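You operate a simulated robot arm through the tools that you are given. There is no shell and no other tool. Be economical: measure what you need, move in short steps, check, and stop when the job is done.

You are at the controls of a simulated two-armed robot. One attempt, no reset.

TASK
Shake the vacuum's filter until the gauge is in the green, then restart it.
Fine: shut the inlet gate and let the vacuum stop before you shake; end with the gate open and the vacuum running. Where these are worked on the way, their far stop is far enough and under half their travel is too little: inlet gate.

It is judged by the outcome, as a careful person would: the job done as asked, and still so three seconds after it is handed in. It fails if anything else is knocked over, pushed out of place, dropped, spilled or broken.

THE ROBOT
Two 7-joint arms with fingered hands on one trunk, on a base that drives. Base frame: it is fixed to the floor where the robot stands at the start and does not move with it; the origin is under the middle of the robot, x ahead of it, y to its left, z up. Units: mm, degrees, N and s.
The left shoulder is at the start at [81, 170, 1174], the right one opposite. With the tool pointing down near the work surface each hand reaches from about 100 to 760 mm from the robot's upright axis, wherever it stands, measured 20 degrees to its own side. Places, roughly: blue vacuum unit [900, 400, 700]; inlet gate [800, 0, 700]; shaker knob [700, 600, 1100]; vacuum gauge [700, 400, 900]; vacuum lamp [700, 400, 1000]; vacuum switch [500, 500, 900]. Payload 4 kg a hand.
The TCP of each hand is the grasp point between the finger pads, 26 mm short of the fingertips. In the tool frame z runs along the fingers and y along their closing line. Largest opening 132 mm; the body of the gripper starts 73 mm behind the TCP. The gripper is a hand of 4 fingers: y runs from the thumb to the fingers, the wrist lies at [0, 0, -224] in the tool frame, and closing takes about 1.5 s.
Orientation is told as [roll, pitch, yaw] about the base's x, y, z axes, in that order, counted from this pose: with the fingers straight down and closing along the base's y, the tool's x points along the base's -x, its y along +y and its z along -z.

THE INTERFACE
- The arms move only by the tool nudge_tool. It takes "left_plan", "right_plan" or both (then of equal length, played together; a hand with none holds still); each is a list of rows, each a list of 3 entries, a list of its own where there are three numbers: the shift along the tool's x, y, z in units of 50 mm (1.0 is 50 mm), then the turn, a rotation vector about the tool's x, y, z in units of 4 degrees (1.0 is 4 degrees), then the finger opening in mm, from 0 to 132. In form: [[[x, y, z], [rx, ry, rz], gripper], ...]. A call has 1 to 20 rows; each row shifts and turns the commanded pose from where the row before left it, along the tool's axes as they then stand. A call with a number of a shift or a turn outside -1 to 1 is refused whole. A row lasts 0.2 s, in which the tool goes at most 50 mm and 8.6 degrees; a call with a longer step from one row to the next is refused whole, and so is a gripper value outside its range. Where a pose cannot be reached the arm comes as near as it can. A force on the tool above 90 N (or 10 N above the force at the start of the call, whichever is more), or a blocked arm, ends the call early, and 0.2 s more pass. Each finger travels about 108 mm/s and halts on what it meets, pressing with about 29 N; the grip force reading is that of the motor and also rises with nothing between the fingers. The clock runs only during rows and for 0.2 s after the last one: add rows that do not move to give the fingers time. The reply holds the time, the measured pose of the TCP, the force on the tool along the base axes, the opening and the grip force, in the units named above and with some noise, with the torque about the TCP (base axes, N m) and any sound that the robot's microphone picked up.
- Cameras (640 x 400 px; columns grow to the right, rows downward): "scene" is now at [166.8, 30.2, 1402.6]; the picture's right is [0.32, -0.95, 0.00], its down [-0.03, -0.01, -1.00] and it looks along [0.95, 0.32, -0.03] (base axes); focal length 214 px, centre (320, 200). "left" rides on the left gripper at [-73, 6, -93] in its tool frame; the picture's right is [-0.08, -1.00, 0.00], its down [0.78, -0.06, -0.62] and it looks along [0.62, -0.05, 0.79] (tool axes); focal length 230 px, centre (320, 200). "right" rides on the right gripper at [73, 6, -94] in its tool frame; the picture's right is [-0.08, 1.00, 0.00], its down [-0.78, -0.06, -0.62] and it looks along [-0.61, -0.05, 0.79] (tool axes); focal length 230 px, centre (320, 200). There is no depth. A picture from a camera that has moved, and an enlarged one, comes with that camera's place and axes in the base frame and with its lens. The place of the scene camera against the robot may be out by one fixed shift of up to 12 mm in any direction.
- camera(camera): a new picture of that camera. The clock stands still meanwhile.
- lift_body(by): slides the trunk up (or, below 0, down) by that many mm; the arms and the scene camera ride with it, the base frame stays. It gives what a move gives, with no picture.
- drive_base(legs): drives the robot by 1 to 6 legs, each [ahead, left, turn to the left] in mm, mm and degrees, along the robot's own axes; the way and the turn of a leg run together, so that a leg with both is an arc; at most 1500 mm and 180 degrees a leg. The arms and the cameras ride along, it lands a little off, and it stops where it bumps. It gives what a move gives.
- preshape(shape, hand): the hand has 4 fingers and takes this shape, open, in about a second: jaw (thumb against the fingers, like two jaws); tri (thumb and two fingers); tip (a fingertip pinch); poke (one finger out to press); point (the index stretched); flat (the hand flat); cup (the hand cupped); fist (a fist). The gripper value then closes the fingers along that shape, each until it touches; the sizes above hold for jaw. It gives what a move gives, with no picture.
- pan_tilt(pan, tilt): turns the head with the scene camera to pan (to the left, within 80 degrees either way) and tilt (down, from -29 to 69), counted from straight ahead of the robot. It gives what a move gives.
- close_up(camera, box): a new picture of the part [left, top, right, bottom] of that camera's present view, enlarged. The clock stands still meanwhile.
- finish_job(): hands the job in; it is judged then, once.

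Go step by step. Nothing tells you exact positions but the pictures and the camera data: compare them with the known pose of the tool, close in by small moves and look again before you grip or let go. The budget is 120 turns and 100 pictures, counting those below and the enlarged ones. Unless the task says otherwise, let go and move clear before handing in, and close with one line.

The tools are called after "Emit:" by a JSON object that holds its "fn" and its "kwargs". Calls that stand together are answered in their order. nudge_tool: Moves the arms, as the interface text tells. Its arguments: {"type":"object","properties":{"left_plan":{"type":"array"},"right_plan":{"type":"array"}},"required":[]} The other tools are called the same way: lift_body (by) slides the trunk up or down; preshape (shape, hand) gives the hand a shape; drive_base (legs) drives the base; pan_tilt (pan, tilt) turns the head that bears the scene camera; camera (camera) takes a picture; close_up (camera, box) takes an enlarged picture of a part of a camera's view; finish_job () hands the job in.

At the start:

```text
time_s: 0.0
left_tool_pos: [432.8, 488.5, 1416.5]
left_ee_rot: [0.0, -0.1, 0.0]
left_contact_force: [0.1, 0.2, -0.3]
left_ft_torque: [-0.02, 0.0, 0.0]
left_gripper_width: 131.9
left_grip_force: 0.0
left_shape: jaw
right_tool_pos: [315.9, 40.6, 1415.1]
right_ee_rot: [0.0, 0.0, -0.1]
right_contact_force: [0.5, -0.3, 0.2]
right_ft_torque: [-0.04, -0.02, -0.02]
right_gripper_width: 132.0
right_grip_force: 0.1
right_shape: jaw
trunk travel left (down, up): [-188.0, 163.0]
robot x, y, heading: [-4.7, -1.7, -0.1]
head pan, tilt: [18.4, 1.7]
```

scene: 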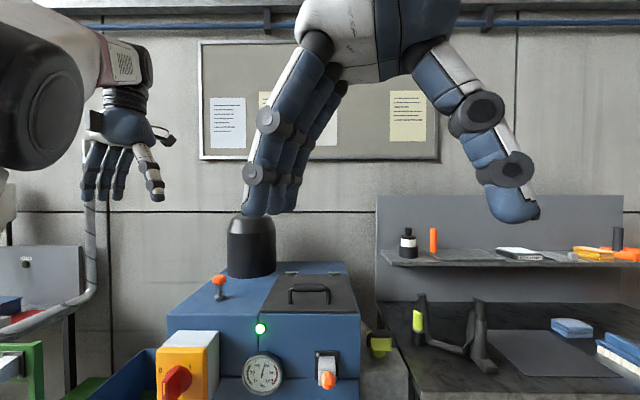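
right: 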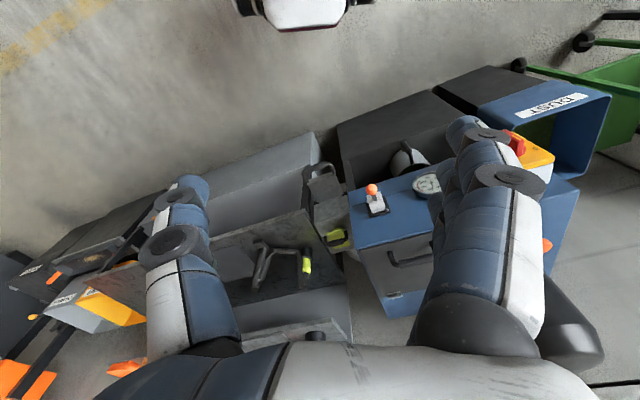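
left: 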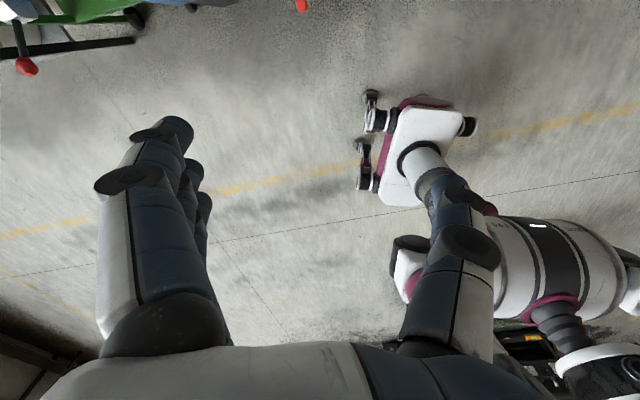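

I see a blue vacuum unit with a gauge, a green lamp, a yellow box with a red knob, and orange knobs. I'll tilt the head down for a better look.

Emit:
{"fn": "pan_tilt", "kwargs": {"pan": 18, "tilt": 35}}

```text
time_s: 1.0
left_tool_pos: [432.9, 487.1, 1417.6]
left_ee_rot: [0.0, 0.0, 0.0]
left_contact_force: [-0.4, 0.3, -0.7]
left_ft_torque: [0.0, 0.01, 0.0]
left_gripper_width: 131.9
left_grip_force: 0.0
left_shape: jaw
right_tool_pos: [314.5, 41.8, 1414.3]
right_ee_rot: [0.0, 0.0, 0.1]
right_contact_force: [-0.1, -0.4, -0.7]
right_ft_torque: [0.01, -0.03, 0.01]
right_gripper_width: 132.0
right_grip_force: 0.3
right_shape: jaw
trunk travel left (down, up): [-188.0, 163.0]
robot x, y, heading: [1.3, 0.7, 0.0]
head pan, tilt: [18.0, 35.0]
```

Emit:
{"fn": "camera", "kwargs": {"camera": "scene"}}

Emit:
{"fn": "close_up", "kwargs": {"camera": "scene", "box": [140, 80, 460, 280]}}

```text
96 pictures are left
camera scene: at [164.5, 28.8, 1349.2], right [0.31, -0.95, 0.0], down [-0.54, -0.18, -0.82], along [0.78, 0.25, -0.57], focal length 214 px, centre (320, 200)
```

scene: 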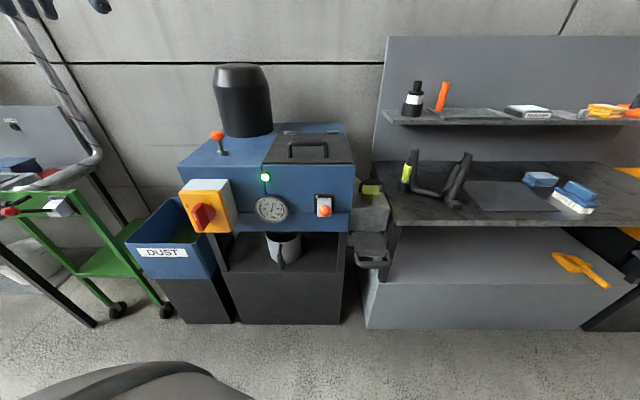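

```text
2.00 times, centred on (300, 180) of scene
camera zoom: at [164.5, 28.8, 1349.2], right [0.31, -0.95, 0.0], down [-0.54, -0.18, -0.82], along [0.78, 0.25, -0.57], focal length 429 px, centre (360, 240)
```

zoom: 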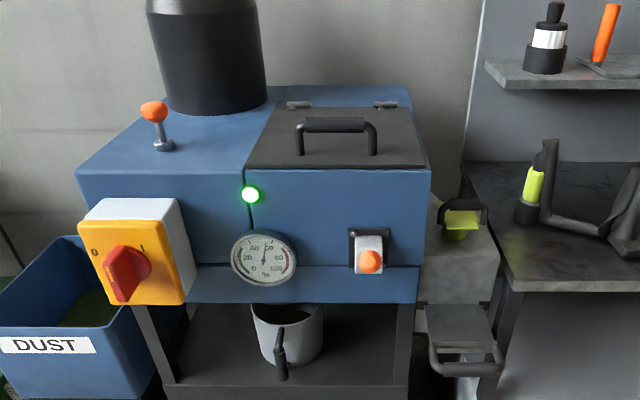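

The red rotary switch, shaker knob, gauge and lamp are clear. I need detail on the gate and the gauge.

Emit:
{"fn": "close_up", "kwargs": {"camera": "scene", "box": [305, 160, 425, 280]}}

Emit:
{"fn": "close_up", "kwargs": {"camera": "scene", "box": [170, 120, 330, 240]}}

```text
3.33 times, centred on (365, 220) of scene
camera zoom: at [164.5, 28.8, 1349.2], right [0.31, -0.95, 0.0], down [-0.54, -0.18, -0.82], along [0.78, 0.25, -0.57], focal length 715 px, centre (170, 133)
```

zoom: 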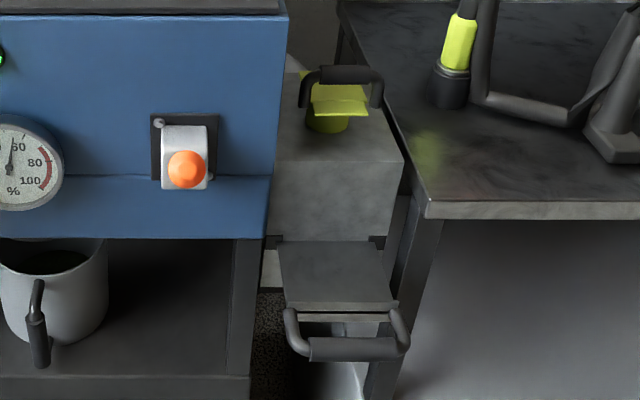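

```text
3.33 times, centred on (250, 180) of scene
camera zoom: at [164.5, 28.8, 1349.2], right [0.31, -0.95, 0.0], down [-0.54, -0.18, -0.82], along [0.78, 0.25, -0.57], focal length 715 px, centre (553, 267)
```

zoom: 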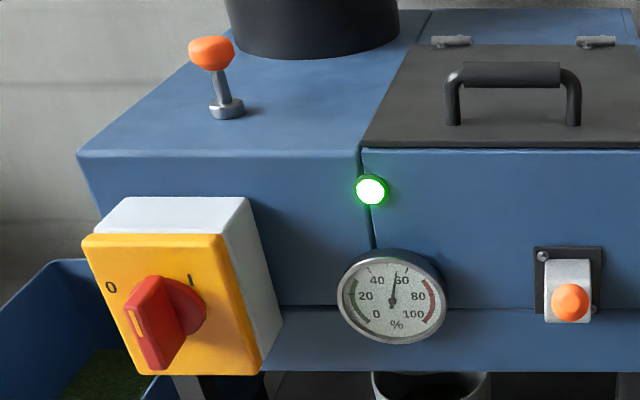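

I'll raise the trunk to get a stereo baseline for measuring.

Emit:
{"fn": "lift_body", "kwargs": {"by": 160}}

Emit:
{"fn": "camera", "kwargs": {"camera": "scene"}}

Emit:
{"fn": "close_up", "kwargs": {"camera": "scene", "box": [160, 140, 400, 300]}}

```text
time_s: 2.8
left_tool_pos: [400.1, 487.2, 1599.8]
left_ee_rot: [0.1, -3.8, -0.1]
left_contact_force: [0.1, -0.2, -0.6]
left_ft_torque: [0.0, 0.0, -0.03]
left_gripper_width: 131.8
left_grip_force: 0.2
left_shape: jaw
right_tool_pos: [315.5, 40.6, 1575.6]
right_ee_rot: [0.0, 0.0, 0.0]
right_contact_force: [-0.8, 0.0, 0.2]
right_ft_torque: [0.0, 0.0, -0.01]
right_gripper_width: 132.0
right_grip_force: 0.0
right_shape: jaw
trunk travel left (down, up): [-348.0, 3.0]
robot x, y, heading: [-0.4, 1.3, -0.1]
head pan, tilt: [18.0, 35.0]
```

```text
92 pictures are left
camera scene: at [120.6, 28.8, 1510.8], right [0.31, -0.95, 0.0], down [-0.55, -0.18, -0.82], along [0.78, 0.25, -0.57], focal length 214 px, centre (320, 200)
```

scene: 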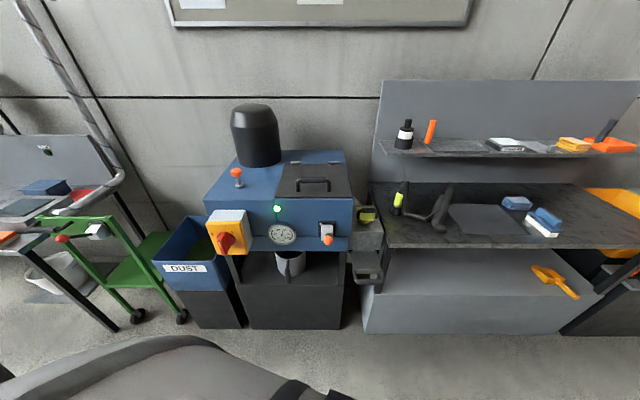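

```text
2.50 times, centred on (280, 220) of scene
camera zoom: at [120.6, 28.8, 1510.8], right [0.31, -0.95, 0.0], down [-0.55, -0.18, -0.82], along [0.78, 0.25, -0.57], focal length 536 px, centre (420, 150)
```

zoom: 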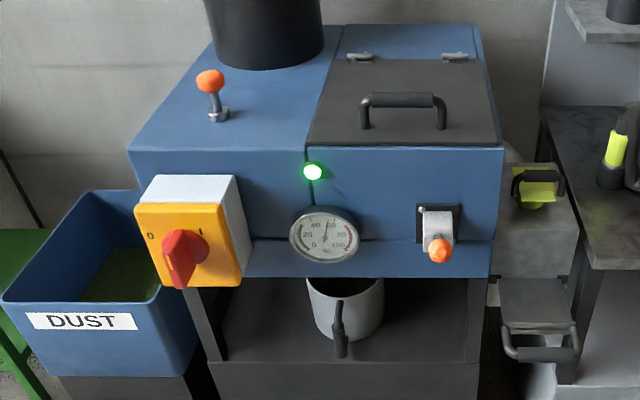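

Measured positions: switch ≈(550,540,960), shaker ball ≈(742,583,1111) on a vertical stem, and gate slide handle ≈(690,-10,732). I'll lower the trunk again and drive closer.

Emit:
{"fn": "lift_body", "kwargs": {"by": -160}}

Emit:
{"fn": "drive_base", "kwargs": {"legs": [[180, 130, 0]]}}

Emit:
{"fn": "pan_tilt", "kwargs": {"pan": 5, "tilt": 42}}

Emit:
{"fn": "camera", "kwargs": {"camera": "scene"}}

```text
time_s: 4.7
left_tool_pos: [399.6, 486.3, 1441.8]
left_ee_rot: [0.1, -3.9, 0.0]
left_contact_force: [0.3, 0.7, 0.3]
left_ft_torque: [0.0, -0.03, 0.04]
left_gripper_width: 132.1
left_grip_force: 0.1
left_shape: jaw
right_tool_pos: [314.3, 40.5, 1414.5]
right_ee_rot: [0.1, -0.1, 0.0]
right_contact_force: [-0.8, 0.2, -0.1]
right_ft_torque: [0.02, -0.03, -0.02]
right_gripper_width: 132.0
right_grip_force: 0.0
right_shape: jaw
trunk travel left (down, up): [-188.0, 163.0]
robot x, y, heading: [2.7, 1.4, -0.0]
head pan, tilt: [18.0, 35.0]
```

```text
time_s: 6.5
left_tool_pos: [577.6, 616.6, 1440.8]
left_ee_rot: [0.1, -3.9, -0.1]
left_contact_force: [0.6, 0.5, 0.6]
left_ft_torque: [-0.01, 0.0, 0.02]
left_gripper_width: 131.7
left_grip_force: 0.0
left_shape: jaw
right_tool_pos: [492.9, 171.2, 1414.8]
right_ee_rot: [0.0, 0.0, -0.1]
right_contact_force: [0.6, -0.3, -0.4]
right_ft_torque: [-0.02, -0.01, -0.01]
right_gripper_width: 131.8
right_grip_force: 0.0
right_shape: jaw
trunk travel left (down, up): [-188.0, 163.0]
robot x, y, heading: [173.3, 135.5, -0.0]
head pan, tilt: [18.0, 35.0]
```

```text
time_s: 7.2
left_tool_pos: [577.6, 616.5, 1439.3]
left_ee_rot: [0.1, -3.8, -0.2]
left_contact_force: [0.0, -0.5, 0.3]
left_ft_torque: [0.02, -0.03, 0.02]
left_gripper_width: 132.0
left_grip_force: 0.1
left_shape: jaw
right_tool_pos: [492.6, 170.1, 1415.4]
right_ee_rot: [0.0, -0.1, 0.0]
right_contact_force: [0.8, -0.3, -0.8]
right_ft_torque: [0.02, 0.02, -0.02]
right_gripper_width: 132.4
right_grip_force: 0.1
right_shape: jaw
trunk travel left (down, up): [-188.0, 163.0]
robot x, y, heading: [178.2, 132.7, -0.2]
head pan, tilt: [5.0, 42.0]
```

```text
90 pictures are left
camera scene: at [341.2, 138.7, 1338.7], right [0.09, -1.0, 0.0], down [-0.67, -0.06, -0.74], along [0.74, 0.06, -0.67], focal length 214 px, centre (320, 200)
```

scene: 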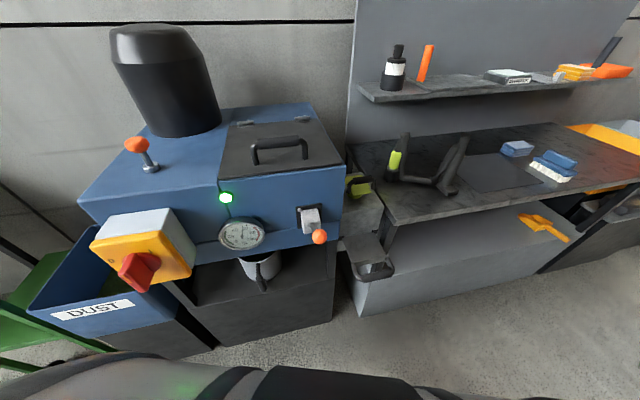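

Emit:
{"fn": "close_up", "kwargs": {"camera": "scene", "box": [320, 150, 440, 300]}}

Emit:
{"fn": "close_up", "kwargs": {"camera": "scene", "box": [70, 120, 230, 310]}}

```text
2.67 times, centred on (380, 225) of scene
camera zoom: at [341.2, 138.7, 1338.7], right [0.09, -1.0, 0.0], down [-0.67, -0.06, -0.74], along [0.74, 0.06, -0.67], focal length 572 px, centre (160, 133)
```

zoom: 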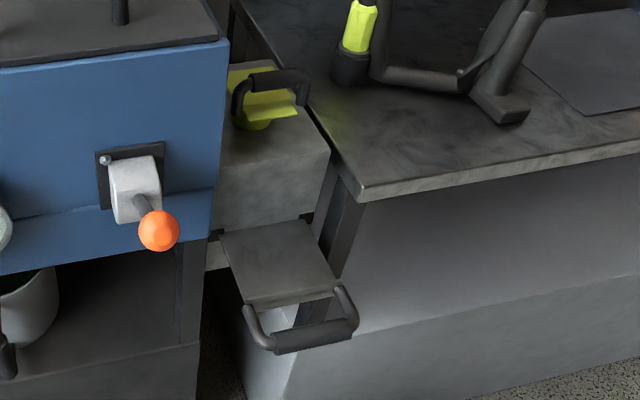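

```text
2.11 times, centred on (150, 215) of scene
camera zoom: at [341.2, 138.7, 1338.7], right [0.09, -1.0, 0.0], down [-0.67, -0.06, -0.74], along [0.74, 0.06, -0.67], focal length 452 px, centre (678, 168)
```

zoom: 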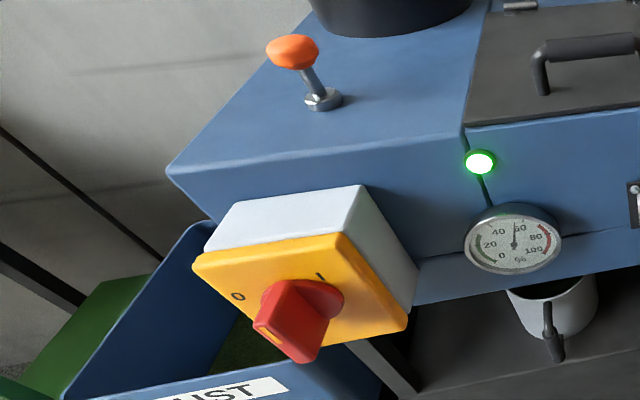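

The gate slide points along about 17° yaw, with the handle bar centred near (682,-7,735). I'll turn the right hand so it closes across the bar, tilted forward, in stages.

Emit:
{"fn": "nudge_tool", "kwargs": {"right_plan": [[[0, -1, 0], [0, 0, 0], 132], [[0, -1, 0], [0, 0, 0], 132], [[0, -1, 0], [0, 0, 0], 132], [[0, -1, 0], [0, 0, 0], 132], [[0, 0, 0.5], [0, 0, -1], 132], [[0, 0, 0.5], [0, 0, -1], 132], [[0, 0, 0.5], [0, 0, -1], 132], [[0, 0, 0.5], [0, 0, -1], 132], [[0, 0, 0.5], [0, 0, -1], 132], [[0, 0, 0.5], [0, 0, -1], 132], [[0, 0, 0.5], [0, 0, -1], 132], [[0, 0, 0.5], [0, 0, -1], 132], [[0, 0, 0.5], [0, 0, -1], 132], [[0, 0, 0.5], [0, 0, -1], 132], [[0, 0, 0], [0, 0, -1], 132], [[0, 0, 0], [0, 0, -1], 132], [[0, 0, 0], [0, 0, -1], 132], [[0, 0, 0], [0, 0, -1], 132], [[0, 0, 0], [0, 0, -1], 132], [[0, 0, 0], [0, 0, -1], 132]]}}

```text
time_s: 11.4
left_tool_pos: [577.5, 617.3, 1440.0]
left_ee_rot: [0.0, -3.9, 0.0]
left_contact_force: [0.2, 0.3, 0.6]
left_ft_torque: [-0.04, -0.02, 0.0]
left_gripper_width: 131.9
left_grip_force: 0.0
left_shape: jaw
right_tool_pos: [494.9, -24.4, 1153.8]
right_ee_rot: [0.0, 0.1, 64.1]
right_contact_force: [0.5, 0.5, -0.3]
right_ft_torque: [0.01, 0.0, -0.01]
right_gripper_width: 131.8
right_grip_force: 0.0
right_shape: jaw
right hand out of reach, approached as far as the arm can: row 4
trunk travel left (down, up): [-188.0, 163.0]
robot x, y, heading: [178.3, 124.6, -0.2]
head pan, tilt: [5.0, 42.0]
```

The right hand is turning as planned, so I'll continue the yaw and then the tilt.

Emit:
{"fn": "nudge_tool", "kwargs": {"right_plan": [[[0, 0, 0], [0, 0, -1], 132], [[0, 0, 0], [0, 0, -1], 132], [[0, 0, 0], [0, 0, -1], 132], [[0, 0, 0], [0, 0, -1], 132], [[0, 0, 0], [0, 0, -1], 132], [[0, 0, 0], [0, 0, -1], 132], [[0, 0, 0], [0, 0, -1], 132], [[0, 0, 0], [0, 0, -1], 132], [[0, 0, 0], [0, 0, -1], 132], [[0, 0, 0], [0, 0, -1], 132], [[0, 0, 0], [0, 0, -0.75], 132]]}}

Emit:
{"fn": "nudge_tool", "kwargs": {"right_plan": [[[0, 0, 0], [1, 0, 0], 132], [[0, 0, 0], [1, 0, 0], 132], [[0, 0, 0], [1, 0, 0], 132], [[0, 0, 0], [1, 0, 0], 132], [[0, 0, 0], [1, 0, 0], 132], [[0, 0, 0], [1, 0, 0], 132], [[0, 0, 0], [1, 0, 0], 132], [[0, 0, 0], [1, 0, 0], 132], [[0, 0, 0], [1, 0, 0], 132], [[0, 0, 0], [1, 0, 0], 132], [[0, 0, 0], [1, 0, 0], 132], [[0, 0, 0], [0.25, 0, 0], 132]]}}

Emit:
{"fn": "camera", "kwargs": {"camera": "right"}}

```text
time_s: 13.8
left_tool_pos: [577.8, 615.7, 1440.0]
left_ee_rot: [0.1, -3.8, 0.0]
left_contact_force: [0.0, -0.6, 0.6]
left_ft_torque: [0.02, -0.01, 0.01]
left_gripper_width: 131.8
left_grip_force: 0.0
left_shape: jaw
right_tool_pos: [495.6, -24.1, 1152.4]
right_ee_rot: [0.0, 0.1, 107.0]
right_contact_force: [0.1, 0.0, -1.2]
right_ft_torque: [0.01, -0.01, 0.0]
right_gripper_width: 131.9
right_grip_force: 0.1
right_shape: jaw
trunk travel left (down, up): [-188.0, 163.0]
robot x, y, heading: [178.8, 125.5, 0.0]
head pan, tilt: [5.0, 42.0]
```

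```text
time_s: 16.4
left_tool_pos: [578.7, 616.1, 1441.3]
left_ee_rot: [0.1, -3.8, -0.1]
left_contact_force: [0.8, 0.1, -0.3]
left_ft_torque: [0.02, -0.01, 0.02]
left_gripper_width: 132.0
left_grip_force: 0.1
left_shape: jaw
right_tool_pos: [552.3, 0.8, 1227.4]
right_ee_rot: [-45.0, 0.0, 106.9]
right_contact_force: [0.0, 0.1, -1.0]
right_ft_torque: [-0.03, -0.01, 0.0]
right_gripper_width: 132.2
right_grip_force: 0.1
right_shape: jaw
right hand out of reach, approached as far as the arm can: row 5, 6, 7, 8, 9, 10, 11, 12
trunk travel left (down, up): [-188.0, 163.0]
robot x, y, heading: [173.7, 128.3, 0.1]
head pan, tilt: [5.0, 42.0]
```

```text
87 pictures are left
camera right: at [505.1, -91.3, 1290.3], right [-0.7, -0.13, -0.7], down [-0.6, 0.64, 0.48], along [0.38, 0.76, -0.52], focal length 230 px, centre (320, 200)
```

right: 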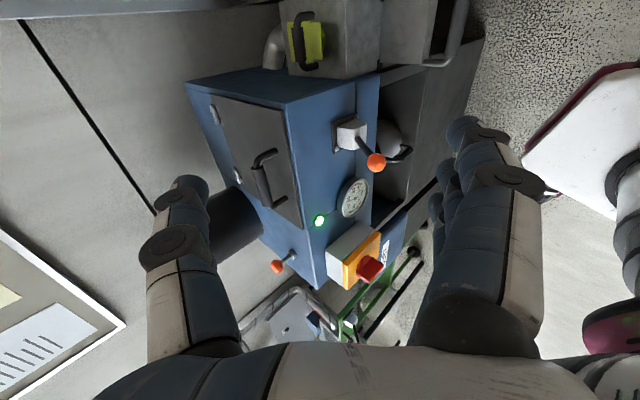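

Orientation is achieved. Now I'll lower the right hand to a pre-grasp about 100 mm from the handle.

Emit:
{"fn": "nudge_tool", "kwargs": {"right_plan": [[[0.1, 0.58, 0.74], [0, 0, 0], 132], [[0.1, 0.58, 0.74], [0, 0, 0], 132], [[0.1, 0.58, 0.74], [0, 0, 0], 132], [[0.1, 0.58, 0.74], [0, 0, 0], 132], [[0.1, 0.58, 0.74], [0, 0, 0], 132], [[0.1, 0.58, 0.74], [0, 0, 0], 132], [[0.1, 0.58, 0.74], [0, 0, 0], 132]]}}

Emit:
{"fn": "camera", "kwargs": {"camera": "scene"}}

Emit:
{"fn": "camera", "kwargs": {"camera": "right"}}

```text
time_s: 18.0
left_tool_pos: [579.1, 616.8, 1440.1]
left_ee_rot: [0.2, -3.7, 0.0]
left_contact_force: [-0.3, -0.9, 0.0]
left_ft_torque: [0.01, 0.03, -0.01]
left_gripper_width: 131.6
left_grip_force: 0.0
left_shape: jaw
right_tool_pos: [675.4, 5.4, 956.0]
right_ee_rot: [-45.0, -0.2, 106.8]
right_contact_force: [-0.3, 0.1, 0.4]
right_ft_torque: [0.0, 0.01, 0.01]
right_gripper_width: 132.0
right_grip_force: 0.1
right_shape: jaw
right hand out of reach, approached as far as the arm can: row 1, 2, 3, 4, 5
trunk travel left (down, up): [-188.0, 163.0]
robot x, y, heading: [180.7, 130.5, -0.1]
head pan, tilt: [5.0, 42.0]
```

```text
86 pictures are left
camera scene: at [342.5, 138.7, 1338.3], right [0.09, -1.0, 0.0], down [-0.67, -0.06, -0.74], along [0.74, 0.06, -0.67], focal length 214 px, centre (320, 200)
```

scene: 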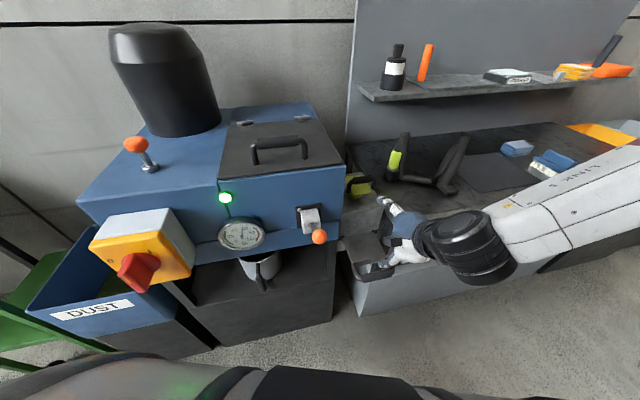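

```text
85 pictures are left
camera right: at [628.8, -85.3, 1018.1], right [-0.7, -0.13, -0.7], down [-0.6, 0.64, 0.48], along [0.39, 0.76, -0.52], focal length 230 px, centre (320, 200)
```

right: 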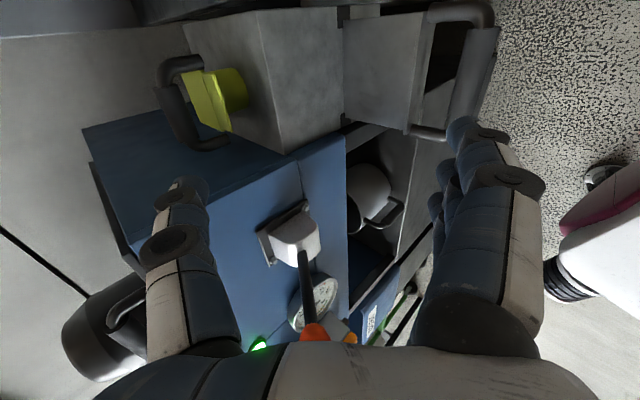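

The right camera confirms the handle at ≈(688,-10,735). I'll move the hand down and back to the pre-grasp pose.

Emit:
{"fn": "nudge_tool", "kwargs": {"right_plan": [[[0.07, 0.77, 0.29], [0, 0, 0], 132], [[0.07, 0.77, 0.29], [0, 0, 0], 132], [[0.07, 0.77, 0.29], [0, 0, 0], 132], [[0.07, 0.77, 0.29], [0, 0, 0], 132]]}}

Emit:
{"fn": "camera", "kwargs": {"camera": "right"}}

Emit:
{"fn": "close_up", "kwargs": {"camera": "scene", "box": [310, 150, 470, 300]}}

```text
time_s: 19.0
left_tool_pos: [577.4, 615.1, 1440.9]
left_ee_rot: [0.1, -3.8, -0.1]
left_contact_force: [0.4, -0.8, -0.3]
left_ft_torque: [-0.01, -0.01, 0.02]
left_gripper_width: 131.8
left_grip_force: 0.1
left_shape: jaw
right_tool_pos: [640.5, 1.4, 880.8]
right_ee_rot: [-45.1, -0.6, 107.5]
right_contact_force: [0.6, -0.6, 0.0]
right_ft_torque: [0.02, -0.03, -0.01]
right_gripper_width: 132.0
right_grip_force: 0.0
right_shape: jaw
right hand out of reach, approached as far as the arm can: row 2, 3, 4
trunk travel left (down, up): [-188.0, 163.0]
robot x, y, heading: [179.9, 131.8, -0.3]
head pan, tilt: [5.0, 42.0]
```

```text
84 pictures are left
camera right: at [594.6, -90.6, 941.5], right [-0.7, -0.13, -0.7], down [-0.61, 0.63, 0.49], along [0.38, 0.77, -0.52], focal length 230 px, centre (320, 200)
```

right: 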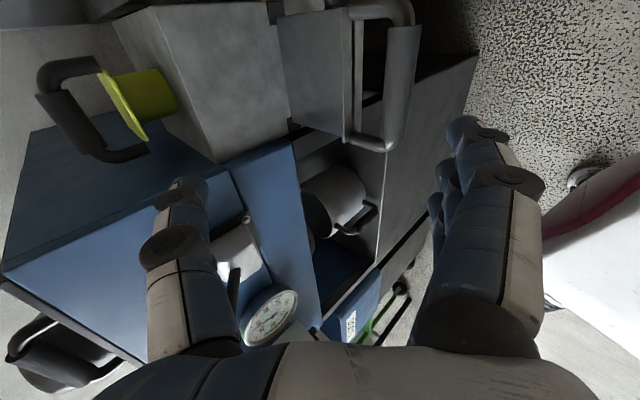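

```text
2.67 times, centred on (390, 225) of scene
camera zoom: at [341.3, 137.3, 1338.7], right [0.09, -1.0, 0.0], down [-0.67, -0.06, -0.74], along [0.74, 0.06, -0.67], focal length 572 px, centre (133, 133)
```

zoom: 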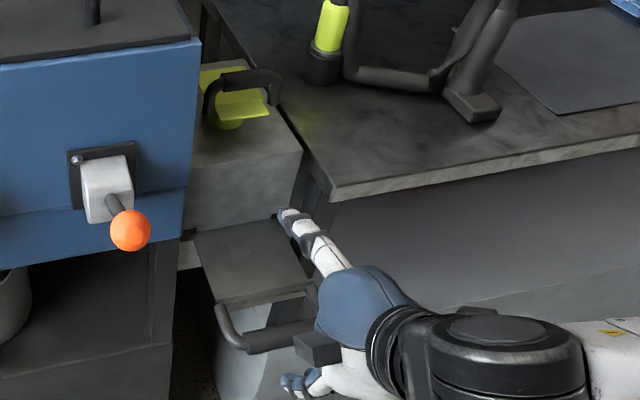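

This pose is hard against the arm's limits. I'll back the base off and lower the trunk so the forward reach is easier.

Emit:
{"fn": "drive_base", "kwargs": {"legs": [[-130, 0, 0]]}}

Emit:
{"fn": "lift_body", "kwargs": {"by": -120}}

Emit:
{"fn": "nudge_tool", "kwargs": {"right_plan": [[[0, 0, -0.2], [0, 0, 0], 132]]}}

```text
time_s: 20.3
left_tool_pos: [447.8, 616.1, 1440.5]
left_ee_rot: [0.1, -3.8, -0.2]
left_contact_force: [-0.5, 0.3, 0.2]
left_ft_torque: [-0.02, 0.01, -0.03]
left_gripper_width: 132.1
left_grip_force: 0.1
left_shape: jaw
right_tool_pos: [511.1, 3.7, 881.6]
right_ee_rot: [-45.0, -0.6, 107.5]
right_contact_force: [-0.3, -0.1, 1.0]
right_ft_torque: [0.01, -0.01, 0.01]
right_gripper_width: 131.9
right_grip_force: 0.0
right_shape: jaw
trunk travel left (down, up): [-188.0, 163.0]
robot x, y, heading: [47.4, 129.5, 0.1]
head pan, tilt: [5.0, 42.0]
```

```text
time_s: 21.8
left_tool_pos: [579.2, 616.9, 1217.8]
left_ee_rot: [0.2, 12.4, -0.2]
left_contact_force: [0.3, -0.1, 0.8]
left_ft_torque: [0.03, -0.05, -0.01]
left_gripper_width: 131.9
left_grip_force: 0.1
left_shape: jaw
right_tool_pos: [479.2, 4.3, 657.7]
right_ee_rot: [-28.1, -5.8, 106.6]
right_contact_force: [-0.4, -0.2, -0.2]
right_ft_torque: [0.0, -0.03, -0.02]
right_gripper_width: 132.0
right_grip_force: 0.1
right_shape: jaw
trunk travel left (down, up): [-68.0, 283.0]
robot x, y, heading: [46.7, 131.9, 0.3]
head pan, tilt: [5.0, 42.0]
```

```text
time_s: 22.2
left_tool_pos: [579.5, 615.7, 1217.0]
left_ee_rot: [0.2, 12.6, -0.1]
left_contact_force: [-0.6, 0.1, 0.1]
left_ft_torque: [0.03, -0.01, 0.0]
left_gripper_width: 132.2
left_grip_force: 0.1
left_shape: jaw
right_tool_pos: [478.6, 2.0, 662.3]
right_ee_rot: [-28.0, -5.8, 106.6]
right_contact_force: [0.3, 0.0, -0.4]
right_ft_torque: [0.0, 0.01, 0.01]
right_gripper_width: 132.1
right_grip_force: 0.0
right_shape: jaw
right hand out of reach, approached as far as the arm can: row 1
trunk travel left (down, up): [-68.0, 283.0]
robot x, y, heading: [45.9, 130.5, 0.0]
head pan, tilt: [5.0, 42.0]
```

Emit:
{"fn": "nudge_tool", "kwargs": {"right_plan": [[[0.3, -0.74, -0.42], [0, 0, 0], 132], [[0.3, -0.74, -0.42], [0, 0, 0], 132], [[0.3, -0.74, -0.42], [0, 0, 0], 132], [[0.3, -0.74, -0.42], [0, 0, 0], 132]]}}

```text
time_s: 23.2
left_tool_pos: [580.4, 615.8, 1217.0]
left_ee_rot: [0.1, 12.5, -0.1]
left_contact_force: [0.2, 0.4, -0.4]
left_ft_torque: [0.0, -0.02, 0.0]
left_gripper_width: 131.5
left_grip_force: 0.1
left_shape: jaw
right_tool_pos: [590.6, -41.2, 796.3]
right_ee_rot: [-27.9, -5.9, 106.5]
right_contact_force: [-0.1, -0.6, 0.7]
right_ft_torque: [0.0, 0.0, 0.0]
right_gripper_width: 131.8
right_grip_force: 0.1
right_shape: jaw
right hand out of reach, approached as far as the arm can: row 1
trunk travel left (down, up): [-68.0, 283.0]
robot x, y, heading: [46.8, 128.5, -0.1]
head pan, tilt: [5.0, 42.0]
```

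Now reachable. I'll tilt to about 45° and look.

Emit:
{"fn": "nudge_tool", "kwargs": {"right_plan": [[[0, 0, 0], [1, 0, 0], 132], [[0, 0, 0], [1, 0, 0], 132], [[0, 0, 0], [1, 0, 0], 132], [[0, 0, 0], [1, 0, 0], 132], [[0, 0, 0], [0.5, 0, 0], 132]]}}

Emit:
{"fn": "camera", "kwargs": {"camera": "right"}}

Emit:
{"fn": "camera", "kwargs": {"camera": "scene"}}

```text
time_s: 24.4
left_tool_pos: [580.8, 617.7, 1217.2]
left_ee_rot: [0.2, 12.5, -0.1]
left_contact_force: [1.1, -0.1, -0.4]
left_ft_torque: [0.03, 0.02, -0.04]
left_gripper_width: 132.1
left_grip_force: 0.0
left_shape: jaw
right_tool_pos: [604.0, -40.7, 791.0]
right_ee_rot: [-46.0, -5.7, 106.5]
right_contact_force: [0.6, -0.6, -1.4]
right_ft_torque: [-0.01, 0.0, 0.02]
right_gripper_width: 132.2
right_grip_force: 0.1
right_shape: jaw
right hand out of reach, approached as far as the arm can: row 4, 5
trunk travel left (down, up): [-68.0, 283.0]
robot x, y, heading: [46.5, 130.1, 0.1]
head pan, tilt: [5.0, 42.0]
```

```text
82 pictures are left
camera right: at [557.2, -138.2, 844.2], right [-0.71, -0.05, -0.71], down [-0.59, 0.59, 0.55], along [0.39, 0.81, -0.45], focal length 230 px, centre (320, 200)
```

right: 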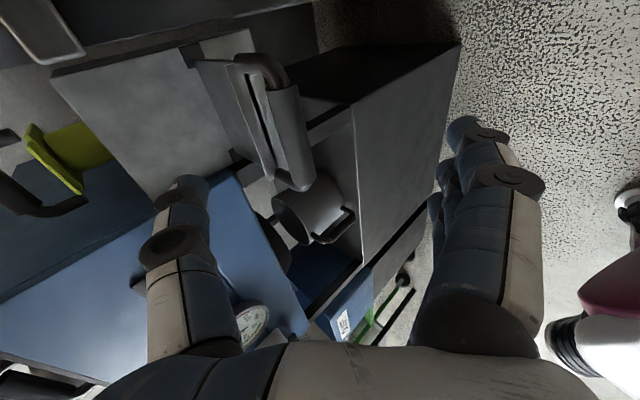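

```text
81 pictures are left
camera scene: at [330.7, 138.5, 1204.5], right [0.09, -1.0, 0.0], down [-0.67, -0.06, -0.74], along [0.74, 0.06, -0.67], focal length 214 px, centre (320, 200)
```

scene: 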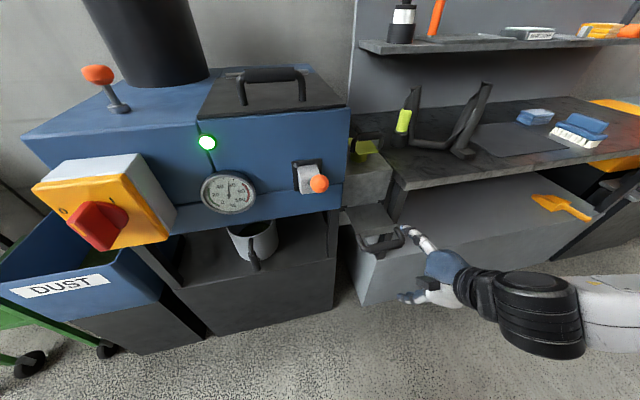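

The thumb is above and fingers below the handle bar. I'll advance to straddle it.

Emit:
{"fn": "nudge_tool", "kwargs": {"right_plan": [[[0, -0.5, 0.3], [0, 0, 0], 132], [[0, 0, 0.5], [0, 0, 0], 132], [[0, 0, 0.5], [0, 0, 0], 132], [[0, 0, 0.4], [0, 0, 0], 132]]}}

Emit:
{"fn": "camera", "kwargs": {"camera": "right"}}

Emit:
{"fn": "close_up", "kwargs": {"camera": "scene", "box": [310, 170, 470, 320]}}

```text
time_s: 25.4
left_tool_pos: [580.8, 616.1, 1216.8]
left_ee_rot: [0.2, 12.6, -0.2]
left_contact_force: [0.1, 0.6, 0.5]
left_ft_torque: [0.01, -0.01, -0.04]
left_gripper_width: 132.0
left_grip_force: 0.1
left_shape: jaw
right_tool_pos: [678.1, -13.6, 749.6]
right_ee_rot: [-45.9, -5.9, 106.6]
right_contact_force: [-0.8, -0.1, 0.6]
right_ft_torque: [0.02, -0.03, -0.01]
right_gripper_width: 132.0
right_grip_force: 0.1
right_shape: jaw
trunk travel left (down, up): [-68.0, 283.0]
robot x, y, heading: [52.7, 130.4, 0.1]
head pan, tilt: [5.0, 42.0]
```

```text
80 pictures are left
camera right: at [631.5, -110.5, 802.4], right [-0.71, -0.05, -0.7], down [-0.59, 0.59, 0.55], along [0.39, 0.81, -0.45], focal length 230 px, centre (320, 200)
```

right: 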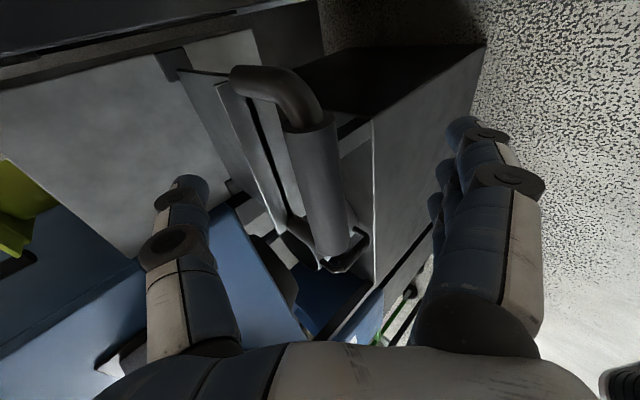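

```text
2.67 times, centred on (390, 245) of scene
camera zoom: at [331.1, 138.6, 1204.4], right [0.09, -1.0, 0.0], down [-0.67, -0.06, -0.74], along [0.74, 0.06, -0.67], focal length 572 px, centre (133, 80)
```

zoom: 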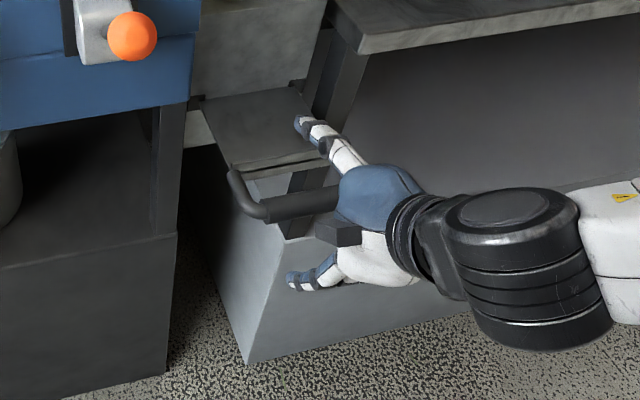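

The bar is centred between the fingers. Closing gently.

Emit:
{"fn": "nudge_tool", "kwargs": {"right_plan": [[[0, 0, 0], [0, 0, 0], 100], [[0, 0, 0], [0, 0, 0], 80], [[0, 0, 0], [0, 0, 0], 60], [[0, 0, 0], [0, 0, 0], 40], [[0, 0, 0], [0, 0, 0], 20], [[0, 0, 0], [0, 0, 0], 15], [[0, 0, 0], [0, 0, 0], 15]]}}

Emit:
{"fn": "camera", "kwargs": {"camera": "right"}}

```text
time_s: 27.0
left_tool_pos: [580.6, 616.5, 1215.6]
left_ee_rot: [0.2, 12.6, -0.1]
left_contact_force: [0.3, 0.2, 0.6]
left_ft_torque: [-0.03, 0.02, -0.01]
left_gripper_width: 132.0
left_grip_force: 0.1
left_shape: jaw
right_tool_pos: [678.1, -13.6, 748.8]
right_ee_rot: [-45.9, -5.9, 106.6]
right_contact_force: [0.7, 1.0, -3.7]
right_ft_torque: [-0.03, 0.03, 0.08]
right_gripper_width: 19.0
right_grip_force: 28.8
right_shape: jaw
trunk travel left (down, up): [-68.0, 283.0]
robot x, y, heading: [48.4, 132.1, 0.2]
head pan, tilt: [5.0, 42.0]
```

```text
78 pictures are left
camera right: at [631.5, -110.5, 802.4], right [-0.71, -0.05, -0.7], down [-0.59, 0.59, 0.55], along [0.39, 0.81, -0.45], focal length 230 px, centre (320, 200)
```

right: 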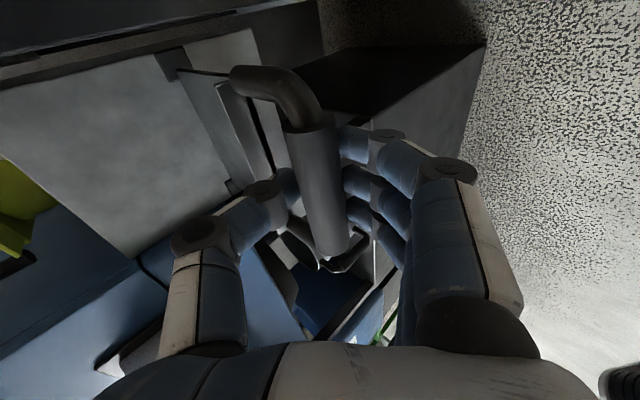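

The bar is gripped. I'll push the slide in along its axis.

Emit:
{"fn": "nudge_tool", "kwargs": {"right_plan": [[[0, -0.14, 0.145], [0, 0, 0], 15], [[0, -0.14, 0.145], [0, 0, 0], 15], [[0, -0.14, 0.145], [0, 0, 0], 15], [[0, -0.14, 0.145], [0, 0, 0], 15]]}}

```text
time_s: 28.0
left_tool_pos: [580.5, 616.3, 1216.5]
left_ee_rot: [0.2, 12.6, -0.2]
left_contact_force: [-0.4, 0.4, -0.9]
left_ft_torque: [-0.02, -0.01, 0.01]
left_gripper_width: 131.9
left_grip_force: 0.1
left_shape: jaw
right_tool_pos: [715.8, -1.0, 749.5]
right_ee_rot: [-45.8, -5.9, 106.7]
right_contact_force: [-4.4, 7.2, -10.1]
right_ft_torque: [-0.04, 0.22, 0.13]
right_gripper_width: 18.5
right_grip_force: 29.4
right_shape: jaw
trunk travel left (down, up): [-68.0, 283.0]
robot x, y, heading: [45.9, 128.2, -0.1]
head pan, tilt: [5.0, 42.0]
```

Emit:
{"fn": "nudge_tool", "kwargs": {"right_plan": [[[0, -0.14, 0.145], [0, 0, 0], 15], [[-0.02, -0.14, 0.145], [0, 0, 0], 15], [[-0.02, -0.14, 0.145], [0, 0, 0], 15], [[-0.02, -0.14, 0.145], [0, 0, 0], 15]]}}

Emit:
{"fn": "close_up", "kwargs": {"camera": "scene", "box": [310, 170, 470, 320]}}

```text
time_s: 29.0
left_tool_pos: [580.8, 615.7, 1216.1]
left_ee_rot: [0.1, 12.6, -0.3]
left_contact_force: [0.3, 0.5, 0.3]
left_ft_torque: [-0.01, 0.0, -0.03]
left_gripper_width: 131.9
left_grip_force: 0.1
left_shape: jaw
right_tool_pos: [754.4, 10.7, 750.0]
right_ee_rot: [-45.9, -5.9, 106.5]
right_contact_force: [-3.4, 1.5, -10.5]
right_ft_torque: [-0.08, 0.21, 0.11]
right_gripper_width: 18.8
right_grip_force: 28.7
right_shape: jaw
trunk travel left (down, up): [-68.0, 283.0]
robot x, y, heading: [46.5, 130.5, 0.2]
head pan, tilt: [5.0, 42.0]
```

```text
2.67 times, centred on (390, 245) of scene
camera zoom: at [331.5, 138.4, 1204.3], right [0.08, -1.0, 0.0], down [-0.67, -0.06, -0.74], along [0.74, 0.06, -0.67], focal length 572 px, centre (133, 80)
```

zoom: 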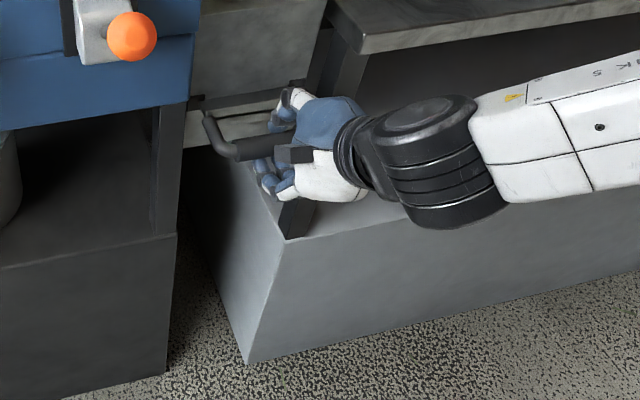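

The slide has moved with the hand. I'll push on to its stop.

Emit:
{"fn": "nudge_tool", "kwargs": {"right_plan": [[[-0.01, -0.1, 0.11], [0, 0, 0], 15], [[-0.01, -0.1, 0.11], [0, 0, 0], 15], [[-0.01, -0.1, 0.11], [0, 0, 0], 15], [[-0.01, -0.1, 0.11], [0, 0, 0], 15]]}}

Emit:
{"fn": "close_up", "kwargs": {"camera": "scene", "box": [310, 170, 470, 320]}}

Emit:
{"fn": "camera", "kwargs": {"camera": "right"}}

```text
time_s: 30.0
left_tool_pos: [578.6, 614.1, 1218.8]
left_ee_rot: [0.2, 12.4, -0.2]
left_contact_force: [-0.7, -0.4, -0.2]
left_ft_torque: [0.05, 0.0, 0.01]
left_gripper_width: 131.9
left_grip_force: 0.1
left_shape: jaw
right_tool_pos: [777.5, 17.4, 750.3]
right_ee_rot: [-45.9, -5.9, 106.5]
right_contact_force: [-27.6, -14.0, 1.2]
right_ft_torque: [-0.3, 0.6, 0.14]
right_gripper_width: 20.3
right_grip_force: 28.4
right_shape: jaw
trunk travel left (down, up): [-68.0, 283.0]
robot x, y, heading: [47.5, 129.4, -0.1]
head pan, tilt: [5.0, 42.0]
```

```text
2.67 times, centred on (390, 245) of scene
camera zoom: at [328.0, 136.9, 1205.3], right [0.08, -1.0, 0.0], down [-0.67, -0.06, -0.74], along [0.74, 0.06, -0.67], focal length 572 px, centre (133, 80)
```

zoom: 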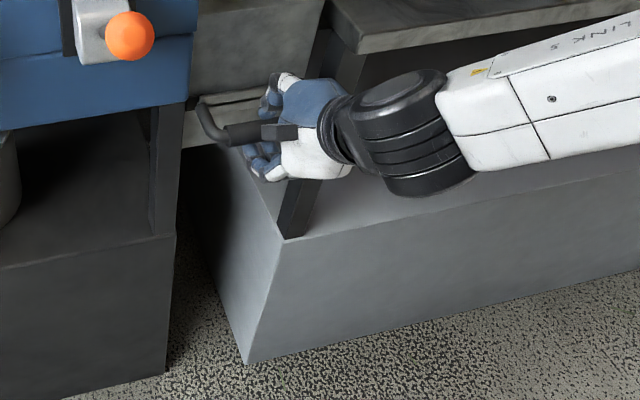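

```text
75 pictures are left
camera right: at [730.8, -78.7, 803.5], right [-0.71, -0.05, -0.7], down [-0.59, 0.59, 0.55], along [0.39, 0.81, -0.45], focal length 230 px, centre (320, 200)
```

right: 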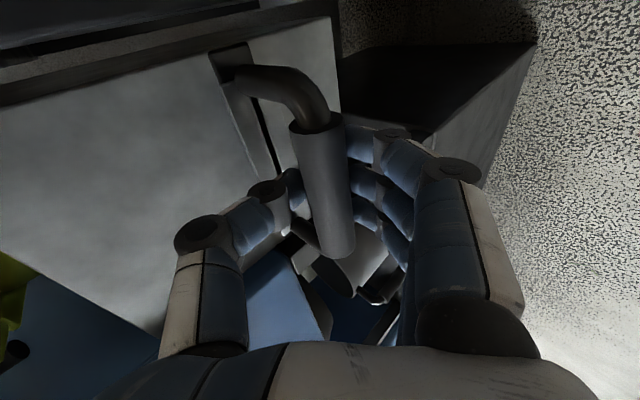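

It now resists with about 31 N, which looks like the stop. A little firmer push will confirm.

Emit:
{"fn": "nudge_tool", "kwargs": {"right_plan": [[[0, -0.05, 0.05], [0, 0, 0], 15], [[0, -0.05, 0.05], [0, 0, 0], 15], [[0, 0, 0], [0, 0, 0], 15]]}}

```text
time_s: 30.8
left_tool_pos: [580.6, 614.7, 1218.3]
left_ee_rot: [0.3, 12.5, -0.2]
left_contact_force: [-0.4, 0.0, 0.3]
left_ft_torque: [0.03, -0.01, 0.01]
left_gripper_width: 132.1
left_grip_force: 0.1
left_shape: jaw
right_tool_pos: [786.3, 22.2, 750.1]
right_ee_rot: [-46.0, -5.9, 106.5]
right_contact_force: [-15.0, -13.9, -5.1]
right_ft_torque: [-0.29, 0.2, 0.12]
right_gripper_width: 20.0
right_grip_force: 29.2
right_shape: jaw
trunk travel left (down, up): [-68.0, 283.0]
robot x, y, heading: [47.5, 131.6, -0.1]
head pan, tilt: [5.0, 42.0]
```

Emit:
{"fn": "nudge_tool", "kwargs": {"right_plan": [[[0, -0.07, 0.07], [0, 0, 0], 15], [[0, -0.07, 0.07], [0, 0, 0], 15], [[0, -0.07, 0.07], [0, 0, 0], 15], [[0, 0, 0], [0, 0, 0], 15]]}}

Emit:
{"fn": "camera", "kwargs": {"camera": "right"}}

Emit:
{"fn": "close_up", "kwargs": {"camera": "scene", "box": [190, 90, 350, 210]}}

```text
time_s: 31.8
left_tool_pos: [580.9, 615.1, 1215.5]
left_ee_rot: [0.2, 12.5, 0.0]
left_contact_force: [0.0, 0.5, -0.1]
left_ft_torque: [0.0, -0.01, -0.01]
left_gripper_width: 131.7
left_grip_force: 0.0
left_shape: jaw
right_tool_pos: [798.9, 27.4, 747.0]
right_ee_rot: [-45.5, -6.0, 106.8]
right_contact_force: [-31.9, -9.0, -22.0]
right_ft_torque: [-0.16, 0.19, -0.01]
right_gripper_width: 14.5
right_grip_force: 28.7
right_shape: jaw
trunk travel left (down, up): [-68.0, 283.0]
robot x, y, heading: [48.8, 129.9, -0.2]
head pan, tilt: [5.0, 42.0]
```

```text
74 pictures are left
camera right: at [752.4, -70.3, 800.9], right [-0.71, -0.06, -0.7], down [-0.59, 0.59, 0.56], along [0.38, 0.81, -0.45], focal length 230 px, centre (320, 200)
```

right: 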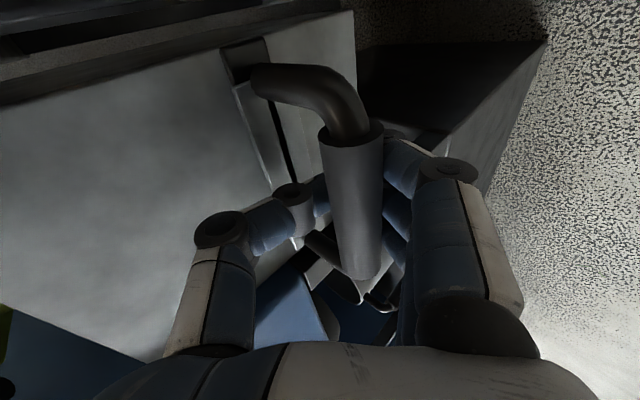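

```text
3.33 times, centred on (270, 150) of scene
camera zoom: at [330.4, 137.5, 1204.3], right [0.08, -1.0, 0.0], down [-0.67, -0.06, -0.74], along [0.74, 0.06, -0.67], focal length 715 px, centre (487, 367)
```

zoom: 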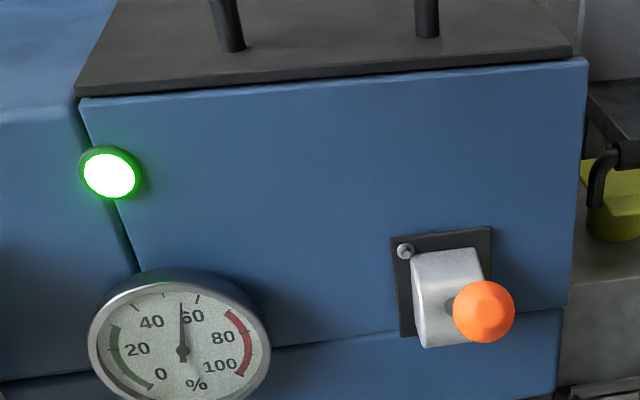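

The slide is at its inner stop and the bar began slipping in the grip. I'll release with a small opening and retract along the finger axis.

Emit:
{"fn": "nudge_tool", "kwargs": {"right_plan": [[[0, 0.2, 0], [0, 0, 0], 30], [[0, 0.1, 0], [0, 0, 0], 50], [[0, 0, 0], [0, 0, 0], 50], [[0, 0, -0.5], [0, 0, 0], 50], [[0, 0, -0.5], [0, 0, 0], 50], [[0, 0, -0.6], [0, 0, 0], 60], [[0, 0, -0.8], [0, 0, 0], 80]]}}

Emit:
{"fn": "camera", "kwargs": {"camera": "right"}}

Emit:
{"fn": "camera", "kwargs": {"camera": "scene"}}

```text
time_s: 33.4
left_tool_pos: [578.9, 615.4, 1218.4]
left_ee_rot: [0.1, 12.4, -0.1]
left_contact_force: [0.7, 0.0, 0.1]
left_ft_torque: [0.04, -0.01, 0.02]
left_gripper_width: 131.7
left_grip_force: 0.1
left_shape: jaw
right_tool_pos: [712.8, -8.2, 823.1]
right_ee_rot: [-46.1, -5.9, 106.4]
right_contact_force: [0.3, 0.2, -0.6]
right_ft_torque: [0.02, 0.0, -0.01]
right_gripper_width: 79.5
right_grip_force: 0.0
right_shape: jaw
trunk travel left (down, up): [-68.0, 283.0]
robot x, y, heading: [47.3, 133.1, 0.1]
head pan, tilt: [5.0, 42.0]
```

```text
72 pictures are left
camera right: at [665.5, -105.2, 876.4], right [-0.71, -0.05, -0.71], down [-0.59, 0.59, 0.55], along [0.39, 0.81, -0.45], focal length 230 px, centre (320, 200)
```

right: 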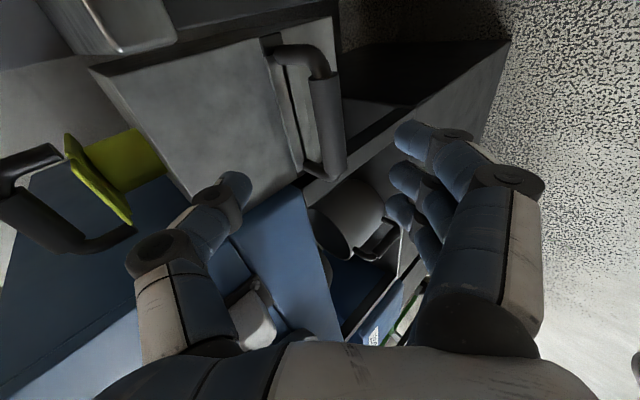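

```text
71 pictures are left
camera scene: at [329.5, 138.4, 1205.1], right [0.09, -1.0, 0.0], down [-0.67, -0.06, -0.74], along [0.74, 0.06, -0.67], focal length 214 px, centre (320, 200)
```

scene: 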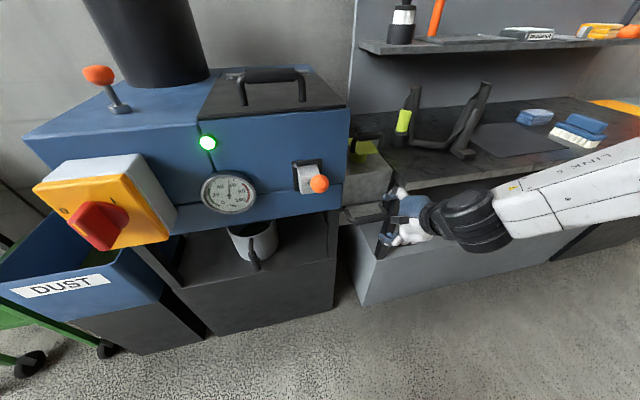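

The gate is fully in. Now I'll study the switch closely.

Emit:
{"fn": "close_up", "kwargs": {"camera": "scene", "box": [30, 140, 190, 260]}}

Emit:
{"fn": "pan_tilt", "kwargs": {"pan": 50, "tilt": 30}}

Emit:
{"fn": "camera", "kwargs": {"camera": "scene"}}

```text
3.33 times, centred on (110, 200) of scene
camera zoom: at [329.5, 138.4, 1205.1], right [0.09, -1.0, 0.0], down [-0.67, -0.06, -0.74], along [0.74, 0.06, -0.67], focal length 715 px, centre (1020, 200)
```

zoom: 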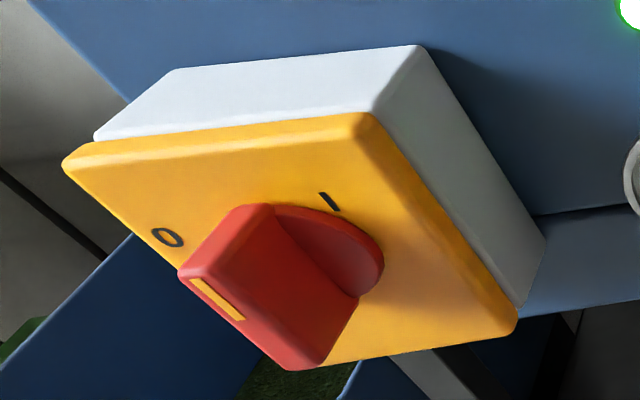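

```text
time_s: 34.5
left_tool_pos: [580.4, 616.5, 1216.7]
left_ee_rot: [0.2, 12.5, -0.2]
left_contact_force: [0.5, -0.1, 0.4]
left_ft_torque: [0.02, 0.02, -0.02]
left_gripper_width: 131.9
left_grip_force: 0.0
left_shape: jaw
right_tool_pos: [713.3, -8.5, 822.1]
right_ee_rot: [-46.0, -5.8, 106.6]
right_contact_force: [0.7, -2.0, -0.3]
right_ft_torque: [-0.01, 0.01, 0.0]
right_gripper_width: 79.4
right_grip_force: 0.1
right_shape: jaw
trunk travel left (down, up): [-68.0, 283.0]
robot x, y, heading: [48.3, 131.8, -0.4]
head pan, tilt: [50.0, 30.0]
```

```text
69 pictures are left
camera scene: at [305.8, 200.5, 1222.8], right [0.76, -0.65, 0.0], down [-0.32, -0.38, -0.87], along [0.56, 0.66, -0.5], focal length 214 px, centre (320, 200)
```

scene: 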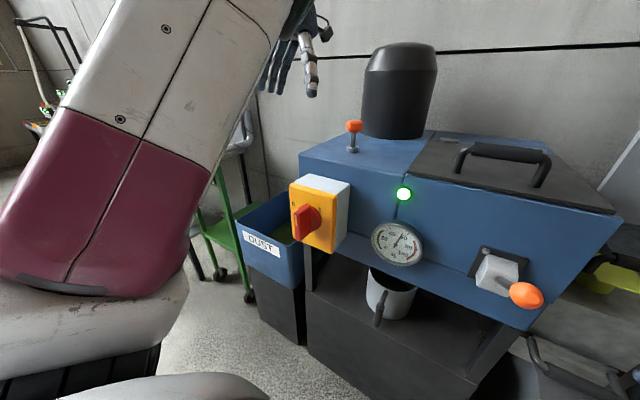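

Emit:
{"fn": "close_up", "kwargs": {"camera": "scene", "box": [280, 160, 360, 260]}}

```text
4.00 times, centred on (320, 210) of scene
camera zoom: at [305.8, 200.5, 1222.8], right [0.76, -0.65, 0.0], down [-0.32, -0.38, -0.87], along [0.56, 0.66, -0.5], focal length 858 px, centre (320, 160)
```

zoom: 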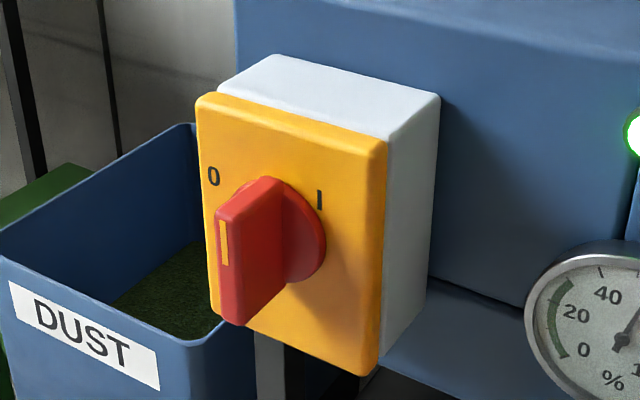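

The bar of the red knob stands upright, its stripe end up, between marks 0 (left) and I (right). The left wrist needs room, so I'll back off, shift left and raise the trunk again.

Emit:
{"fn": "drive_base", "kwargs": {"legs": [[-140, 0, 0], [0, 70, 0]]}}

Emit:
{"fn": "lift_body", "kwargs": {"by": 120}}

```text
time_s: 36.7
left_tool_pos: [441.7, 685.6, 1216.6]
left_ee_rot: [0.2, 12.4, -0.3]
left_contact_force: [0.5, -1.3, 0.4]
left_ft_torque: [-0.01, -0.01, 0.0]
left_gripper_width: 131.7
left_grip_force: 0.0
left_shape: jaw
right_tool_pos: [572.7, 62.5, 822.5]
right_ee_rot: [-46.0, -5.8, 106.5]
right_contact_force: [0.4, -0.3, -0.2]
right_ft_torque: [0.02, 0.02, -0.03]
right_gripper_width: 79.2
right_grip_force: 0.1
right_shape: jaw
trunk travel left (down, up): [-68.0, 283.0]
robot x, y, heading: [-96.5, 202.9, -0.2]
head pan, tilt: [50.0, 30.0]
```

```text
time_s: 38.2
left_tool_pos: [336.0, 685.6, 1426.4]
left_ee_rot: [0.2, -0.8, -0.1]
left_contact_force: [-0.1, -0.2, 0.1]
left_ft_torque: [-0.02, 0.03, 0.01]
left_gripper_width: 132.1
left_grip_force: 0.1
left_shape: jaw
right_tool_pos: [573.1, 61.1, 940.0]
right_ee_rot: [-45.8, -5.8, 106.5]
right_contact_force: [0.4, 0.4, 0.6]
right_ft_torque: [0.0, -0.01, 0.01]
right_gripper_width: 79.4
right_grip_force: 0.1
right_shape: jaw
trunk travel left (down, up): [-188.0, 163.0]
robot x, y, heading: [-92.9, 199.8, 0.0]
head pan, tilt: [50.0, 30.0]
```

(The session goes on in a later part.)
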